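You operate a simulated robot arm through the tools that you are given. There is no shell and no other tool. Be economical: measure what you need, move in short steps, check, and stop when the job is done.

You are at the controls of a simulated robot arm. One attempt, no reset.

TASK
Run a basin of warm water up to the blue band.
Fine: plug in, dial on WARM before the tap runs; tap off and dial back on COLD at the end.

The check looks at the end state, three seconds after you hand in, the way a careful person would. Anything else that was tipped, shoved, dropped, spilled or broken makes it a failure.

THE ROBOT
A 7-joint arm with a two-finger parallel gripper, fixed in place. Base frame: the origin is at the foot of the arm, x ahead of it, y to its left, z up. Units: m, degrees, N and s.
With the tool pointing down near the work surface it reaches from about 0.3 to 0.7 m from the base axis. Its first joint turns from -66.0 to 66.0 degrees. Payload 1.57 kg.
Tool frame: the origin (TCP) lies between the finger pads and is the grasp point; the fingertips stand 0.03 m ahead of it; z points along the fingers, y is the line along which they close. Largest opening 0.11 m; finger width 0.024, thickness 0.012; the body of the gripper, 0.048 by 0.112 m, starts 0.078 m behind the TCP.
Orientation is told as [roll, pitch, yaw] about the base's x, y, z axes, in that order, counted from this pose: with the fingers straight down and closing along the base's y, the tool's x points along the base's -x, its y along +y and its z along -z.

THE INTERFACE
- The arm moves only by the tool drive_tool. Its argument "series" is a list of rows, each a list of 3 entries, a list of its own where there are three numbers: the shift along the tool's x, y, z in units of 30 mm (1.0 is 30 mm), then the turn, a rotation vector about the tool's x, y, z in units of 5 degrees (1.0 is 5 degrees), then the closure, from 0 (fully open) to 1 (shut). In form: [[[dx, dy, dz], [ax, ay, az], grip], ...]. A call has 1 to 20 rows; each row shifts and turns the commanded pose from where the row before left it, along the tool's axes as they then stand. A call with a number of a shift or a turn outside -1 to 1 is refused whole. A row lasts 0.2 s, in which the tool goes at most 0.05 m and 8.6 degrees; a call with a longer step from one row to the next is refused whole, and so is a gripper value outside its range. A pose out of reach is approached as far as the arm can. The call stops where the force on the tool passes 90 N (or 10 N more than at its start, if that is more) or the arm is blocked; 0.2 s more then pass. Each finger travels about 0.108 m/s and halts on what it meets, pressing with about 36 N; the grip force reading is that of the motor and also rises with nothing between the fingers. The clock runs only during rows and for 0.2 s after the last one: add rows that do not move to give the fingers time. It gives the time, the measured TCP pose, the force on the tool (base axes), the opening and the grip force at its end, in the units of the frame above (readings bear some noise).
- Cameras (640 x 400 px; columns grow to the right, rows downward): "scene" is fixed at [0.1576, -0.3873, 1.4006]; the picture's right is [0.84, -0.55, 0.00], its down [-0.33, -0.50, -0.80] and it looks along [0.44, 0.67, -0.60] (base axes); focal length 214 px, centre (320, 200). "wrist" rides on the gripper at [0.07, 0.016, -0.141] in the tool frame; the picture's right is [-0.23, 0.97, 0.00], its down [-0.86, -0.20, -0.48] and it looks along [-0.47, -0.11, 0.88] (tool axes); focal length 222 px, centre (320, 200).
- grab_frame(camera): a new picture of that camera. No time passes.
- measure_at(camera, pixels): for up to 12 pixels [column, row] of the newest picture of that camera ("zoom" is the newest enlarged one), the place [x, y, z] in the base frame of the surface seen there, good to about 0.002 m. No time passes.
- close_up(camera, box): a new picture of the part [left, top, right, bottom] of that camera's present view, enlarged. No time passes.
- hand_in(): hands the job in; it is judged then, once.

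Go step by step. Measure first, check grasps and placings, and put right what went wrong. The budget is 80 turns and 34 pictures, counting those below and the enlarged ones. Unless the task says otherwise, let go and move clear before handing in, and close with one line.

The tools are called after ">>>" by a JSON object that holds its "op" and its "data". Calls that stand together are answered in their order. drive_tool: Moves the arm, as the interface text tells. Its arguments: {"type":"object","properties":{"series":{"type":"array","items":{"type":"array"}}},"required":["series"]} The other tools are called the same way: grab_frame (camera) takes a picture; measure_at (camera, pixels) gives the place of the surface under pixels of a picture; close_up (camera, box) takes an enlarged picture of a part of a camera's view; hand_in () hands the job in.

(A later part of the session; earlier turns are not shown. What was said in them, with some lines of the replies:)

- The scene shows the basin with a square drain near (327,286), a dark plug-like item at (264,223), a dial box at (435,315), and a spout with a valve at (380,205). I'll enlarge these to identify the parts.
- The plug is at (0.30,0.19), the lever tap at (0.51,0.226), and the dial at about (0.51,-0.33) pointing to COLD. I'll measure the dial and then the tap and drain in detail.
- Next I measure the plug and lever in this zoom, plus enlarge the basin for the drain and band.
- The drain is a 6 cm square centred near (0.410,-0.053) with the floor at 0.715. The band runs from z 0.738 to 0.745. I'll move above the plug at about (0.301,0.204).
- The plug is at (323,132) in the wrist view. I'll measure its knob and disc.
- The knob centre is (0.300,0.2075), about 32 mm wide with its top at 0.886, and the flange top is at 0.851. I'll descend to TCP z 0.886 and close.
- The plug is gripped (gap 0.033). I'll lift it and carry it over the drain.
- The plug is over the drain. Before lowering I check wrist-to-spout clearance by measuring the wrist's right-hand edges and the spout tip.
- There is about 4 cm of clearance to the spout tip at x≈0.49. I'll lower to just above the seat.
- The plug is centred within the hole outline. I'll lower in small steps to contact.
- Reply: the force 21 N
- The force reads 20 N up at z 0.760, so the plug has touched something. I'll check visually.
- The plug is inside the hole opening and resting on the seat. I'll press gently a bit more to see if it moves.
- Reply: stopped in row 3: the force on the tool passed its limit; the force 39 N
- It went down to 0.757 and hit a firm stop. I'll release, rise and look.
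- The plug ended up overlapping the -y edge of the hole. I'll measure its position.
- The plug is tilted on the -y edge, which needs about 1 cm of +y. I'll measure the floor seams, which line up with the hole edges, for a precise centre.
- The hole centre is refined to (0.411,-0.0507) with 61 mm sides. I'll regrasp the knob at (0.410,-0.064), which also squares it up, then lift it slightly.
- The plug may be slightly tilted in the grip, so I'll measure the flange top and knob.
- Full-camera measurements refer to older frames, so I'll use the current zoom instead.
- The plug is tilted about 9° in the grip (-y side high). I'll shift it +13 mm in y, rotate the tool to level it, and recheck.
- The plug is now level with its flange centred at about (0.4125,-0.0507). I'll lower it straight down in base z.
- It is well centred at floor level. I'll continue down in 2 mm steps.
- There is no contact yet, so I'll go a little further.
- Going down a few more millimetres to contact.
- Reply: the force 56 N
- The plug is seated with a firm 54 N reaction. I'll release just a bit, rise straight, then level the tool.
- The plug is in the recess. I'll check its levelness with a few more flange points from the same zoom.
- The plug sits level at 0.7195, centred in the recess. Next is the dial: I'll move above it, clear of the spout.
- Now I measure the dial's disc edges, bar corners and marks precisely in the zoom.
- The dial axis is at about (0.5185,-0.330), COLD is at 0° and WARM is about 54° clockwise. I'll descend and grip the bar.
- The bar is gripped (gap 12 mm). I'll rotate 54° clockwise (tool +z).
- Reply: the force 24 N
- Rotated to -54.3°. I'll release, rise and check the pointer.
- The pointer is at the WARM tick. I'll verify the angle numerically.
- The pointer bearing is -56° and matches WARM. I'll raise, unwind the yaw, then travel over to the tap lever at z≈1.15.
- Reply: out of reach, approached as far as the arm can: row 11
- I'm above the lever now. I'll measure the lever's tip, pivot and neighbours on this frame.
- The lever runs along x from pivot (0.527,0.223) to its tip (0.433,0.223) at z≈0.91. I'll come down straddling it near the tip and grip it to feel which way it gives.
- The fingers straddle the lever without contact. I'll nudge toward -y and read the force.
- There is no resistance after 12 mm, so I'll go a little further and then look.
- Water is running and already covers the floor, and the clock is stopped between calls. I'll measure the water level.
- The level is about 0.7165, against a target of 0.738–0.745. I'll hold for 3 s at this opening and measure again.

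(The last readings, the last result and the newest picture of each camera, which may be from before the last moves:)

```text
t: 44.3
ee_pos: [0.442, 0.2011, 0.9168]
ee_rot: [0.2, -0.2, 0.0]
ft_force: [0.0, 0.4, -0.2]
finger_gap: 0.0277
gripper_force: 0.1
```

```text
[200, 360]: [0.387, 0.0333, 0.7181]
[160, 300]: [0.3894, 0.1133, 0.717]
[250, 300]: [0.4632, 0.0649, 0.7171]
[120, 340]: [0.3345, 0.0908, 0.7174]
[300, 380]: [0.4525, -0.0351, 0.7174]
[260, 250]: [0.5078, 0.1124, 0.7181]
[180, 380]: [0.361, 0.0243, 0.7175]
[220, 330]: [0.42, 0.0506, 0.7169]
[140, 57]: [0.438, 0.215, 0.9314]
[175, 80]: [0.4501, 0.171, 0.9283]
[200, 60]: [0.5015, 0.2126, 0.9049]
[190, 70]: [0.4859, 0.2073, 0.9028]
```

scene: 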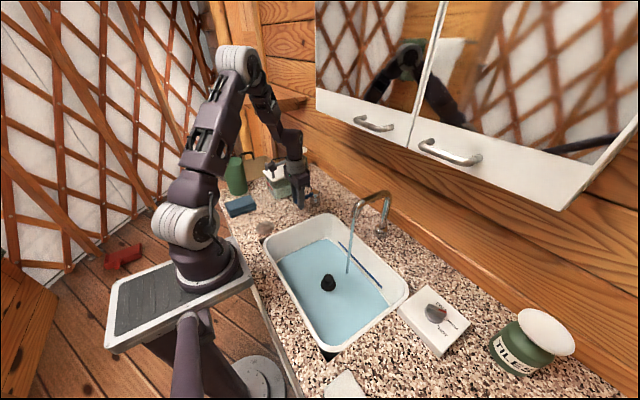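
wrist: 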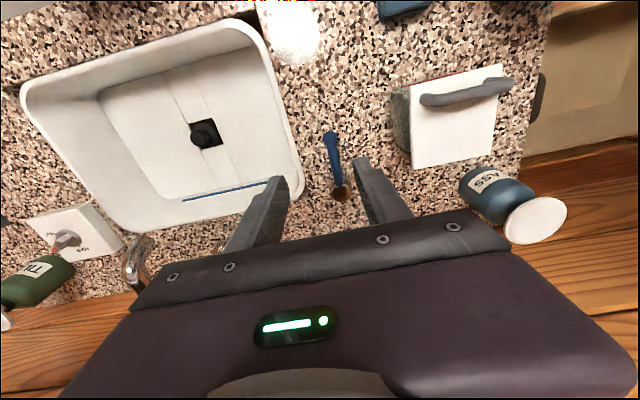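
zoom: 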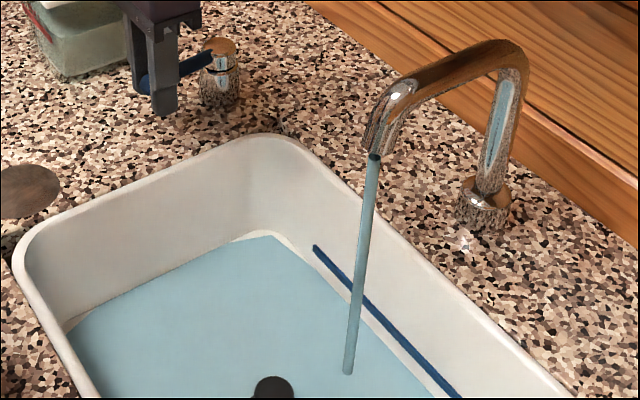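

The rise is only about 0.3 mm/s with the lever at about 20°. I'll open it more (another ~20 mm) and hold about 3 s.

>>> {"op": "drive_tool", "data": {"series": [[[0, -0.35, 0], [0, 0, 0], 0.75], [[0, -0.35, 0], [0, 0, 0], 0.75], [[0, 0, 0], [0, 0, 0], 0.75], [[0, 0, 0], [0, 0, 0], 0.75], [[0, 0, 0], [0, 0, 0], 0.75], [[0, 0, 0], [0, 0, 0], 0.75], [[0, 0, 0], [0, 0, 0], 0.75], [[0, 0, 0], [0, 0, 0], 0.75], [[0, 0, 0], [0, 0, 0], 0.75], [[0, 0, 0], [0, 0, 0], 0.75], [[0, 0, 0], [0, 0, 0], 0.75], [[0, 0, 0], [0, 0, 0], 0.75], [[0, 0, 0], [0, 0, 0], 0.75], [[0, 0, 0], [0, 0, 0], 0.75], [[0, 0, 0], [0, 0, 0], 0.75], [[0, 0, 0], [0, 0, 0], 0.75], [[0, 0, 0], [0, 0, 0], 0.75], [[0, 0, 0], [0, 0, 0], 0.75], [[0, 0, 0], [0, 0, 0], 0.75], [[0, 0, 0], [0, 0, 0], 0.75]]}}

>>> {"op": "close_up", "data": {"camera": "scene", "box": [260, 180, 420, 280]}}

>>> {"op": "measure_at", "data": {"camera": "zoom", "pixels": [[200, 360], [160, 300], [250, 300], [120, 340], [300, 380], [260, 260], [180, 380], [220, 330], [200, 60], [190, 70]]}}

```text
t: 48.5
ee_pos: [0.4431, 0.1802, 0.9161]
ee_rot: [0.2, -0.2, -0.1]
ft_force: [0.3, 0.2, -0.5]
finger_gap: 0.0276
gripper_force: 0.0
```

```text
4.00 times, centred on (340, 230) of scene
```

zoom: 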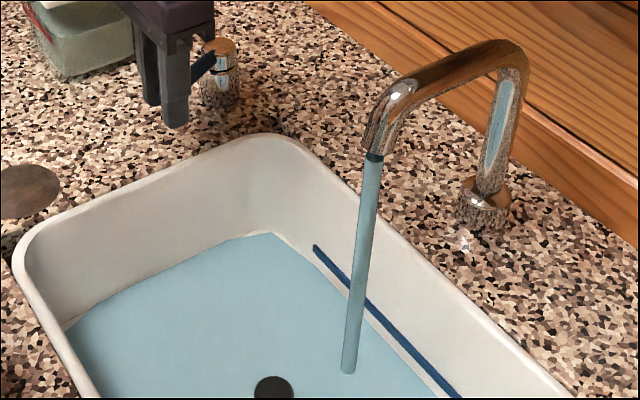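

```text
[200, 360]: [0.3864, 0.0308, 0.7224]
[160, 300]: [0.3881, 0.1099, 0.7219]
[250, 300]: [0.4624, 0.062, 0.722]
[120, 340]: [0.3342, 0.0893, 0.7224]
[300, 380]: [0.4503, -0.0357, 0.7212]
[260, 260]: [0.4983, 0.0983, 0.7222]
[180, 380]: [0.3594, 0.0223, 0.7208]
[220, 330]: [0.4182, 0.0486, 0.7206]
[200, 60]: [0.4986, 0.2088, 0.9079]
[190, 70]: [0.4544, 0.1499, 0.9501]
```

The level is 0.7217, rising about 1.05 mm/s. About 19 s remain to mid-band (0.7415), so I'll hold for 12.6 s and then measure.

>>> {"op": "drive_tool", "data": {"series": [[[0, 0, 0], [0, 0, 0], 0.75], [[0, 0, 0], [0, 0, 0], 0.75], [[0, 0, 0], [0, 0, 0], 0.75], [[0, 0, 0], [0, 0, 0], 0.75], [[0, 0, 0], [0, 0, 0], 0.75], [[0, 0, 0], [0, 0, 0], 0.75], [[0, 0, 0], [0, 0, 0], 0.75], [[0, 0, 0], [0, 0, 0], 0.75], [[0, 0, 0], [0, 0, 0], 0.75], [[0, 0, 0], [0, 0, 0], 0.75], [[0, 0, 0], [0, 0, 0], 0.75], [[0, 0, 0], [0, 0, 0], 0.75], [[0, 0, 0], [0, 0, 0], 0.75], [[0, 0, 0], [0, 0, 0], 0.75], [[0, 0, 0], [0, 0, 0], 0.75], [[0, 0, 0], [0, 0, 0], 0.75], [[0, 0, 0], [0, 0, 0], 0.75], [[0, 0, 0], [0, 0, 0], 0.75], [[0, 0, 0], [0, 0, 0], 0.75], [[0, 0, 0], [0, 0, 0], 0.75]]}}

>>> {"op": "drive_tool", "data": {"series": [[[0, 0, 0], [0, 0, 0], 0.75], [[0, 0, 0], [0, 0, 0], 0.75], [[0, 0, 0], [0, 0, 0], 0.75], [[0, 0, 0], [0, 0, 0], 0.75], [[0, 0, 0], [0, 0, 0], 0.75], [[0, 0, 0], [0, 0, 0], 0.75], [[0, 0, 0], [0, 0, 0], 0.75], [[0, 0, 0], [0, 0, 0], 0.75], [[0, 0, 0], [0, 0, 0], 0.75], [[0, 0, 0], [0, 0, 0], 0.75], [[0, 0, 0], [0, 0, 0], 0.75], [[0, 0, 0], [0, 0, 0], 0.75], [[0, 0, 0], [0, 0, 0], 0.75], [[0, 0, 0], [0, 0, 0], 0.75], [[0, 0, 0], [0, 0, 0], 0.75], [[0, 0, 0], [0, 0, 0], 0.75], [[0, 0, 0], [0, 0, 0], 0.75], [[0, 0, 0], [0, 0, 0], 0.75], [[0, 0, 0], [0, 0, 0], 0.75], [[0, 0, 0], [0, 0, 0], 0.75]]}}

>>> {"op": "drive_tool", "data": {"series": [[[0, 0, 0], [0, 0, 0], 0.75], [[0, 0, 0], [0, 0, 0], 0.75], [[0, 0, 0], [0, 0, 0], 0.75], [[0, 0, 0], [0, 0, 0], 0.75], [[0, 0, 0], [0, 0, 0], 0.75], [[0, 0, 0], [0, 0, 0], 0.75], [[0, 0, 0], [0, 0, 0], 0.75], [[0, 0, 0], [0, 0, 0], 0.75], [[0, 0, 0], [0, 0, 0], 0.75], [[0, 0, 0], [0, 0, 0], 0.75], [[0, 0, 0], [0, 0, 0], 0.75], [[0, 0, 0], [0, 0, 0], 0.75], [[0, 0, 0], [0, 0, 0], 0.75], [[0, 0, 0], [0, 0, 0], 0.75], [[0, 0, 0], [0, 0, 0], 0.75], [[0, 0, 0], [0, 0, 0], 0.75], [[0, 0, 0], [0, 0, 0], 0.75], [[0, 0, 0], [0, 0, 0], 0.75], [[0, 0, 0], [0, 0, 0], 0.75], [[0, 0, 0], [0, 0, 0], 0.75]]}}

>>> {"op": "close_up", "data": {"camera": "scene", "box": [260, 200, 420, 300]}}

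>>> {"op": "measure_at", "data": {"camera": "zoom", "pixels": [[200, 280], [160, 220], [250, 220], [120, 260], [320, 330], [240, 190], [180, 300], [220, 250], [200, 320], [380, 330], [160, 350], [400, 370]]}}

```text
t: 52.7
ee_pos: [0.4418, 0.1802, 0.9158]
ee_rot: [0.1, -0.2, 0.0]
ft_force: [-0.6, 0.0, 0.6]
finger_gap: 0.0275
gripper_force: 0.1
```

```text
t: 56.9
ee_pos: [0.4426, 0.179, 0.9162]
ee_rot: [0.2, -0.2, 0.0]
ft_force: [0.2, -0.4, 0.0]
finger_gap: 0.0273
gripper_force: 0.0
```

```text
t: 61.1
ee_pos: [0.4429, 0.1795, 0.9154]
ee_rot: [0.2, -0.2, 0.0]
ft_force: [0.1, -0.1, 1.0]
finger_gap: 0.0276
gripper_force: 0.1
```

```text
4.00 times, centred on (340, 250) of scene
```

zoom: 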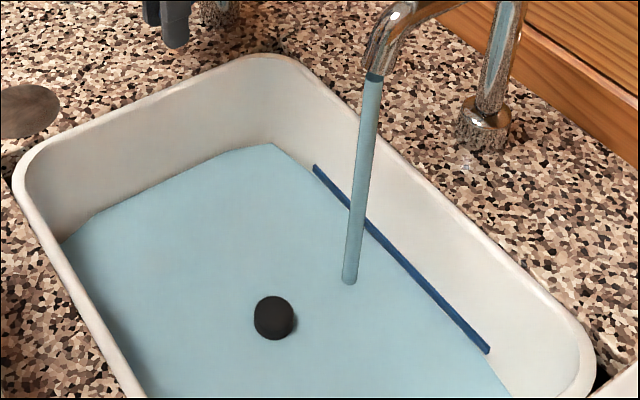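

```text
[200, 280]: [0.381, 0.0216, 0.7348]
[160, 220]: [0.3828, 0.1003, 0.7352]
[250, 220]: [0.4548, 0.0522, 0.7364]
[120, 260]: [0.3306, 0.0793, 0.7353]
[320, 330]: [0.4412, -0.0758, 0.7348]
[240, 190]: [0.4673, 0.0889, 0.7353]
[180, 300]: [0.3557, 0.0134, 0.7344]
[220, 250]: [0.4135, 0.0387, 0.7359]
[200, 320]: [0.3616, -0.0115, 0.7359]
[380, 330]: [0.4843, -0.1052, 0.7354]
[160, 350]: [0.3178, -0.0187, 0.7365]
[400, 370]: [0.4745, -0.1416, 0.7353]
```

The level is 0.7354 at 1.08 mm/s, so I need about 5.6 s more of flow. I'll hold 4.2 s, then 0.8 s, then swing the lever back to y=0.2235 and close the fingers to centre it at OFF.

>>> {"op": "drive_tool", "data": {"series": [[[0, 0, 0], [0, 0, 0], 0.75], [[0, 0, 0], [0, 0, 0], 0.75], [[0, 0, 0], [0, 0, 0], 0.75], [[0, 0, 0], [0, 0, 0], 0.75], [[0, 0, 0], [0, 0, 0], 0.75], [[0, 0, 0], [0, 0, 0], 0.75], [[0, 0, 0], [0, 0, 0], 0.75], [[0, 0, 0], [0, 0, 0], 0.75], [[0, 0, 0], [0, 0, 0], 0.75], [[0, 0, 0], [0, 0, 0], 0.75], [[0, 0, 0], [0, 0, 0], 0.75], [[0, 0, 0], [0, 0, 0], 0.75], [[0, 0, 0], [0, 0, 0], 0.75], [[0, 0, 0], [0, 0, 0], 0.75], [[0, 0, 0], [0, 0, 0], 0.75], [[0, 0, 0], [0, 0, 0], 0.75], [[0, 0, 0], [0, 0, 0], 0.75], [[0, 0, 0], [0, 0, 0], 0.75], [[0, 0, 0], [0, 0, 0], 0.75], [[0, 0, 0], [0, 0, 0], 0.75]]}}

>>> {"op": "drive_tool", "data": {"series": [[[0, 0, 0], [0, 0, 0], 0.75], [[0, 0, 0], [0, 0, 0], 0.75], [[0, 0, 0], [0, 0, 0], 0.75], [[0, 0, 0], [0, 0, 0], 0.75], [[0, 0.6, 0], [0, 0, 0], 0.75], [[0, 0.6, 0], [0, 0, 0], 0.75], [[0, 0.267, 0], [0, 0, 0], 0.75], [[0, 0, 0], [0, 0, 0], 1], [[0, 0, 0], [0, 0, 0], 1]]}}

>>> {"op": "grab_frame", "data": {"camera": "scene"}}

>>> {"op": "measure_at", "data": {"camera": "scene", "pixels": [[310, 270], [300, 260], [322, 260], [300, 285], [345, 300], [320, 250], [305, 275], [315, 265], [355, 310], [330, 320], [350, 285], [335, 310]]}}

```text
t: 65.3
ee_pos: [0.4427, 0.1792, 0.9159]
ee_rot: [0.2, -0.2, 0.0]
ft_force: [-0.5, 1.1, -0.3]
finger_gap: 0.0273
gripper_force: 0.1
```

```text
t: 67.3
ee_pos: [0.4428, 0.2253, 0.9155]
ee_rot: [0.2, -0.2, 0.0]
ft_force: [-0.4, 3.3, -1.7]
finger_gap: 0.0147
gripper_force: 30.3
```

```text
4 pictures are left
```

scene: 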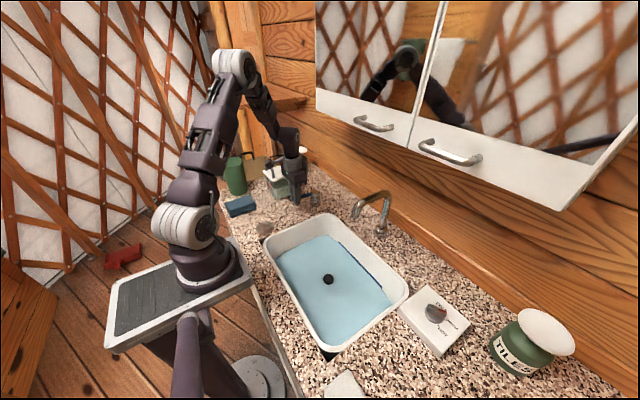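

```text
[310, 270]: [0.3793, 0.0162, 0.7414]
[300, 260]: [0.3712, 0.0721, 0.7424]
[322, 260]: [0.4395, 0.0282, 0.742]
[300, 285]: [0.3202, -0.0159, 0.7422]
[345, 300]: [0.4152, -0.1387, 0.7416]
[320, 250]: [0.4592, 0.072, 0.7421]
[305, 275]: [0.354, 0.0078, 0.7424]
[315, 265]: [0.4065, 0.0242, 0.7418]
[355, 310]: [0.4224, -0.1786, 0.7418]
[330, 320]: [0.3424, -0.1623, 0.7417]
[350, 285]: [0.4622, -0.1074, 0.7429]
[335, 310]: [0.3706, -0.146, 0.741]
```

The water stands at 0.742, mid-band, and the flow has stopped. I'll let go of the lever, rise, and travel back to the dial.

>>> {"op": "drive_tool", "data": {"series": [[[0, 0, 0], [0, 0, 0], 0.7], [[0, 0, 0], [0, 0, 0], 0.7], [[0, 0, -0.5], [0, 0, 0], 0.7], [[0, 0, -0.9], [0, 0, 0], 0.7], [[0, 0, -0.9], [0, 0, 0], 0.7], [[0, 0, -0.9], [0, 0, 0], 0.7], [[0, 0, -0.9], [0, 0, 0], 0.7], [[0, 0, -0.9], [0, 0, 0], 0.7], [[0, 0, -0.9], [0, 0, 0], 0.7], [[0, 0, -0.9], [0, 0, 0], 0.7], [[0, 0, -0.4], [0, 0, 0], 0.6]]}}

>>> {"op": "drive_tool", "data": {"series": [[[0, -1, 0], [0, 0, 0], 0.5], [[0, -1, 0], [0, 0, 0], 0.5], [[0, -1, 0], [0, 0, 0], 0.5], [[0, -1, 0], [0, 0, 0], 0.5], [[0, -1, 0], [0, 0, 0], 0.5], [[0, -1, 0], [0, 0, 0], 0.5], [[0, -1, 0], [0, 0, 0], 0.5], [[0, -1, 0], [0, 0, 0], 0.5], [[0, -1, 0], [0, 0, 0], 0.5], [[0, -1, 0], [0, 0, 0], 0.5], [[0, -1, 0], [0, 0, 0], 0.5], [[0, -1, 0], [0, 0, 0], 0.5], [[0, -1, 0.5], [0, 0, 0], 0.5], [[0, -1, 0.5], [0, 0, 0], 0.5], [[-0.635, -1, 0.5], [0, 0, 0], 0.5], [[-0.635, -1, 0.5], [0, 0, 0], 0.5], [[-0.635, -1, 0.5], [0, 0, 0], 0.5], [[-0.635, -1, 0.5], [0, 0, 0], 0.5], [[0, -0.48, 0], [0, 0, 0], 0.5], [[0, 0, 0], [0, 0, 0], 0.5]]}}

>>> {"op": "drive_tool", "data": {"series": [[[0, 0, 0], [0, 0, 1], 0.5], [[0, 0, 0], [0, 0, 1], 0.5], [[0, 0, 0], [0, 0, 1], 0.5], [[0, 0, 0], [0, 0, 1], 0.5], [[0, 0, 0], [0, 0, 1], 0.5], [[0, 0, 0], [0, 0, 1], 0.5], [[0, 0, 0], [0, 0, 1], 0.5], [[0, 0, 0], [0, 0, 1], 0.5], [[0, 0, 0], [0, 0, 1], 0.5], [[0, 0, 0], [0, 0, 1], 0.5], [[0, 0, 0], [0, 0, 0.9], 0.5], [[0, 0, 0], [0, 0, 0], 0.5]]}}

```text
t: 69.7
ee_pos: [0.4423, 0.2255, 1.1317]
ee_rot: [0.2, -0.2, 0.0]
ft_force: [-0.4, -1.1, 0.4]
finger_gap: 0.0439
gripper_force: 0.2
```

```text
t: 73.9
ee_pos: [0.5175, -0.331, 1.0413]
ee_rot: [0.1, -0.2, -0.1]
ft_force: [0.4, 0.3, 1.0]
finger_gap: 0.055
gripper_force: 0.1
```

```text
t: 76.5
ee_pos: [0.5185, -0.3303, 1.0413]
ee_rot: [0.2, 0.0, -54.5]
ft_force: [0.0, 0.0, 0.3]
finger_gap: 0.0551
gripper_force: 0.0
```

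I'm aligned over the dial at -54.5°. I'll descend, grip and rotate back to COLD.

>>> {"op": "drive_tool", "data": {"series": [[[0, 0, 0.9], [0, 0, 0], 0.5], [[0, 0, 0.9], [0, 0, 0], 0.5], [[0, 0, 0.9], [0, 0, 0], 0.5], [[0, 0, 0.9], [0, 0, 0], 0.5], [[0, 0, 0.78], [0, 0, 0], 0.5], [[0, 0, 0], [0, 0, 0], 0.5], [[0, 0, 0], [0, 0, 0], 1], [[0, 0, 0], [0, 0, 0], 1], [[0, 0, 0], [0, 0, 0], 1], [[0, 0, 0], [0, 0, 0], 1]]}}

>>> {"op": "drive_tool", "data": {"series": [[[0, 0, 0], [0, 0, -1], 1], [[0, 0, 0], [0, 0, -1], 1], [[0, 0, 0], [0, 0, -1], 1], [[0, 0, 0], [0, 0, -1], 1], [[0, 0, 0], [0, 0, -1], 1], [[0, 0, 0], [0, 0, -1], 1], [[0, 0, 0], [0, 0, -1], 1], [[0, 0, 0], [0, 0, -1], 1], [[0, 0, 0], [0, 0, -1], 1], [[0, 0, 0], [0, 0, -1], 1], [[0, 0, 0], [0, 0, -0.95], 1], [[0, 0, 0], [0, 0, 0], 1]]}}

>>> {"op": "drive_tool", "data": {"series": [[[0, 0, 0], [0, 0, 0], 0.5], [[0, 0, 0], [0, 0, 0], 0.5], [[0, 0, 0], [0, 0, 0], 0.5], [[0, 0, -0.8], [0, 0, 0], 0.5], [[0, 0, -0.8], [0, 0, 0], 0.5], [[0, 0, -0.8], [0, 0, 0], 0.5], [[0, 0, -0.8], [0, 0, 0], 0.5], [[0, 0, -0.8], [0, 0, 0], 0.5], [[0, 0, 0], [0, 0, 0], 0.5]]}}

>>> {"op": "close_up", "data": {"camera": "scene", "box": [390, 280, 486, 340]}}

>>> {"op": "grab_frame", "data": {"camera": "scene"}}

>>> {"op": "measure_at", "data": {"camera": "scene", "pixels": [[310, 270], [300, 260], [322, 260], [300, 285], [345, 300], [320, 250], [305, 275], [315, 265], [311, 196], [302, 198], [294, 199]]}}

```text
t: 78.7
ee_pos: [0.5208, -0.3311, 0.9104]
ee_rot: [0.4, 0.1, -54.5]
ft_force: [12.0, 12.5, -3.6]
finger_gap: 0.0122
gripper_force: 29.3
```

```text
t: 81.3
ee_pos: [0.5189, -0.3295, 0.9089]
ee_rot: [0.2, -0.1, 0.2]
ft_force: [19.8, 13.6, 12.9]
finger_gap: 0.0124
gripper_force: 28.9
```

```text
t: 83.3
ee_pos: [0.5183, -0.328, 1.0293]
ee_rot: [0.2, -0.2, 0.1]
ft_force: [0.5, 0.3, 0.5]
finger_gap: 0.0551
gripper_force: 0.1
```

```text
6.67 times, centred on (438, 310) of scene
```

zoom: 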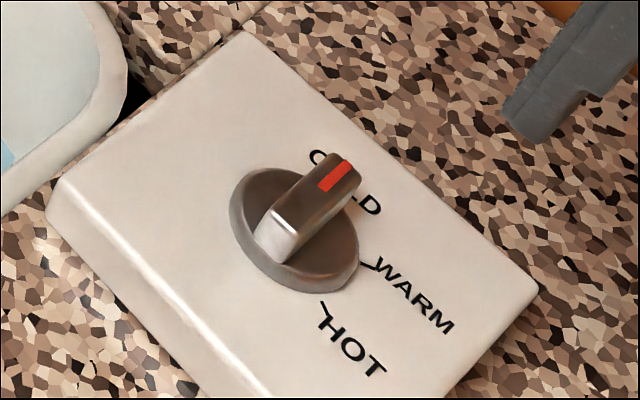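

```text
2 pictures are left
```

scene: 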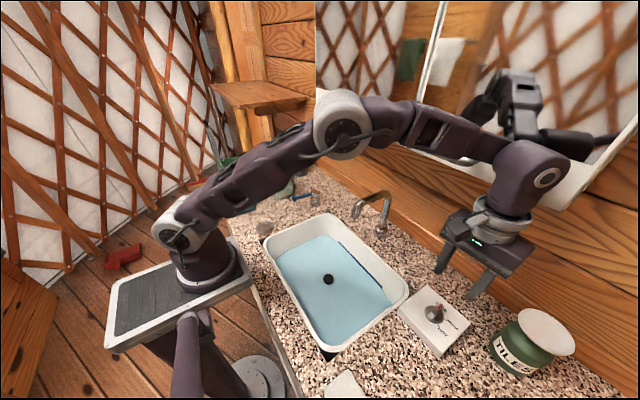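

```text
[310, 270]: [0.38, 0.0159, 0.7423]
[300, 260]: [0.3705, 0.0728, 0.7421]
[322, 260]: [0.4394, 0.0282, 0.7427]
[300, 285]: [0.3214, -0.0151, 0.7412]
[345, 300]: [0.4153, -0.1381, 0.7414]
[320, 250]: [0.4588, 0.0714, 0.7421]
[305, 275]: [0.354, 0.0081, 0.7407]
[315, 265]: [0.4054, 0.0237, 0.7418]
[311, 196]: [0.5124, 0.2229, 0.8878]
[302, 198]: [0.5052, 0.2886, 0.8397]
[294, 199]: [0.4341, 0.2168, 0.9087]
```

The water level is steady at 0.742 (mid-band) 16 s after shut-off, with no stream from the spout. The dial pointer is back on COLD, the lever is at its original position, the plug is seated, and the gripper is clear at z 1.03. I'm handing in.

>>> {"op": "hand_in", "data": {}}

```text
The job is handed in.
```

The job is handed in: the basin holds warm water up to the blue band, the plug is in, the tap is off, and the dial is back on COLD.
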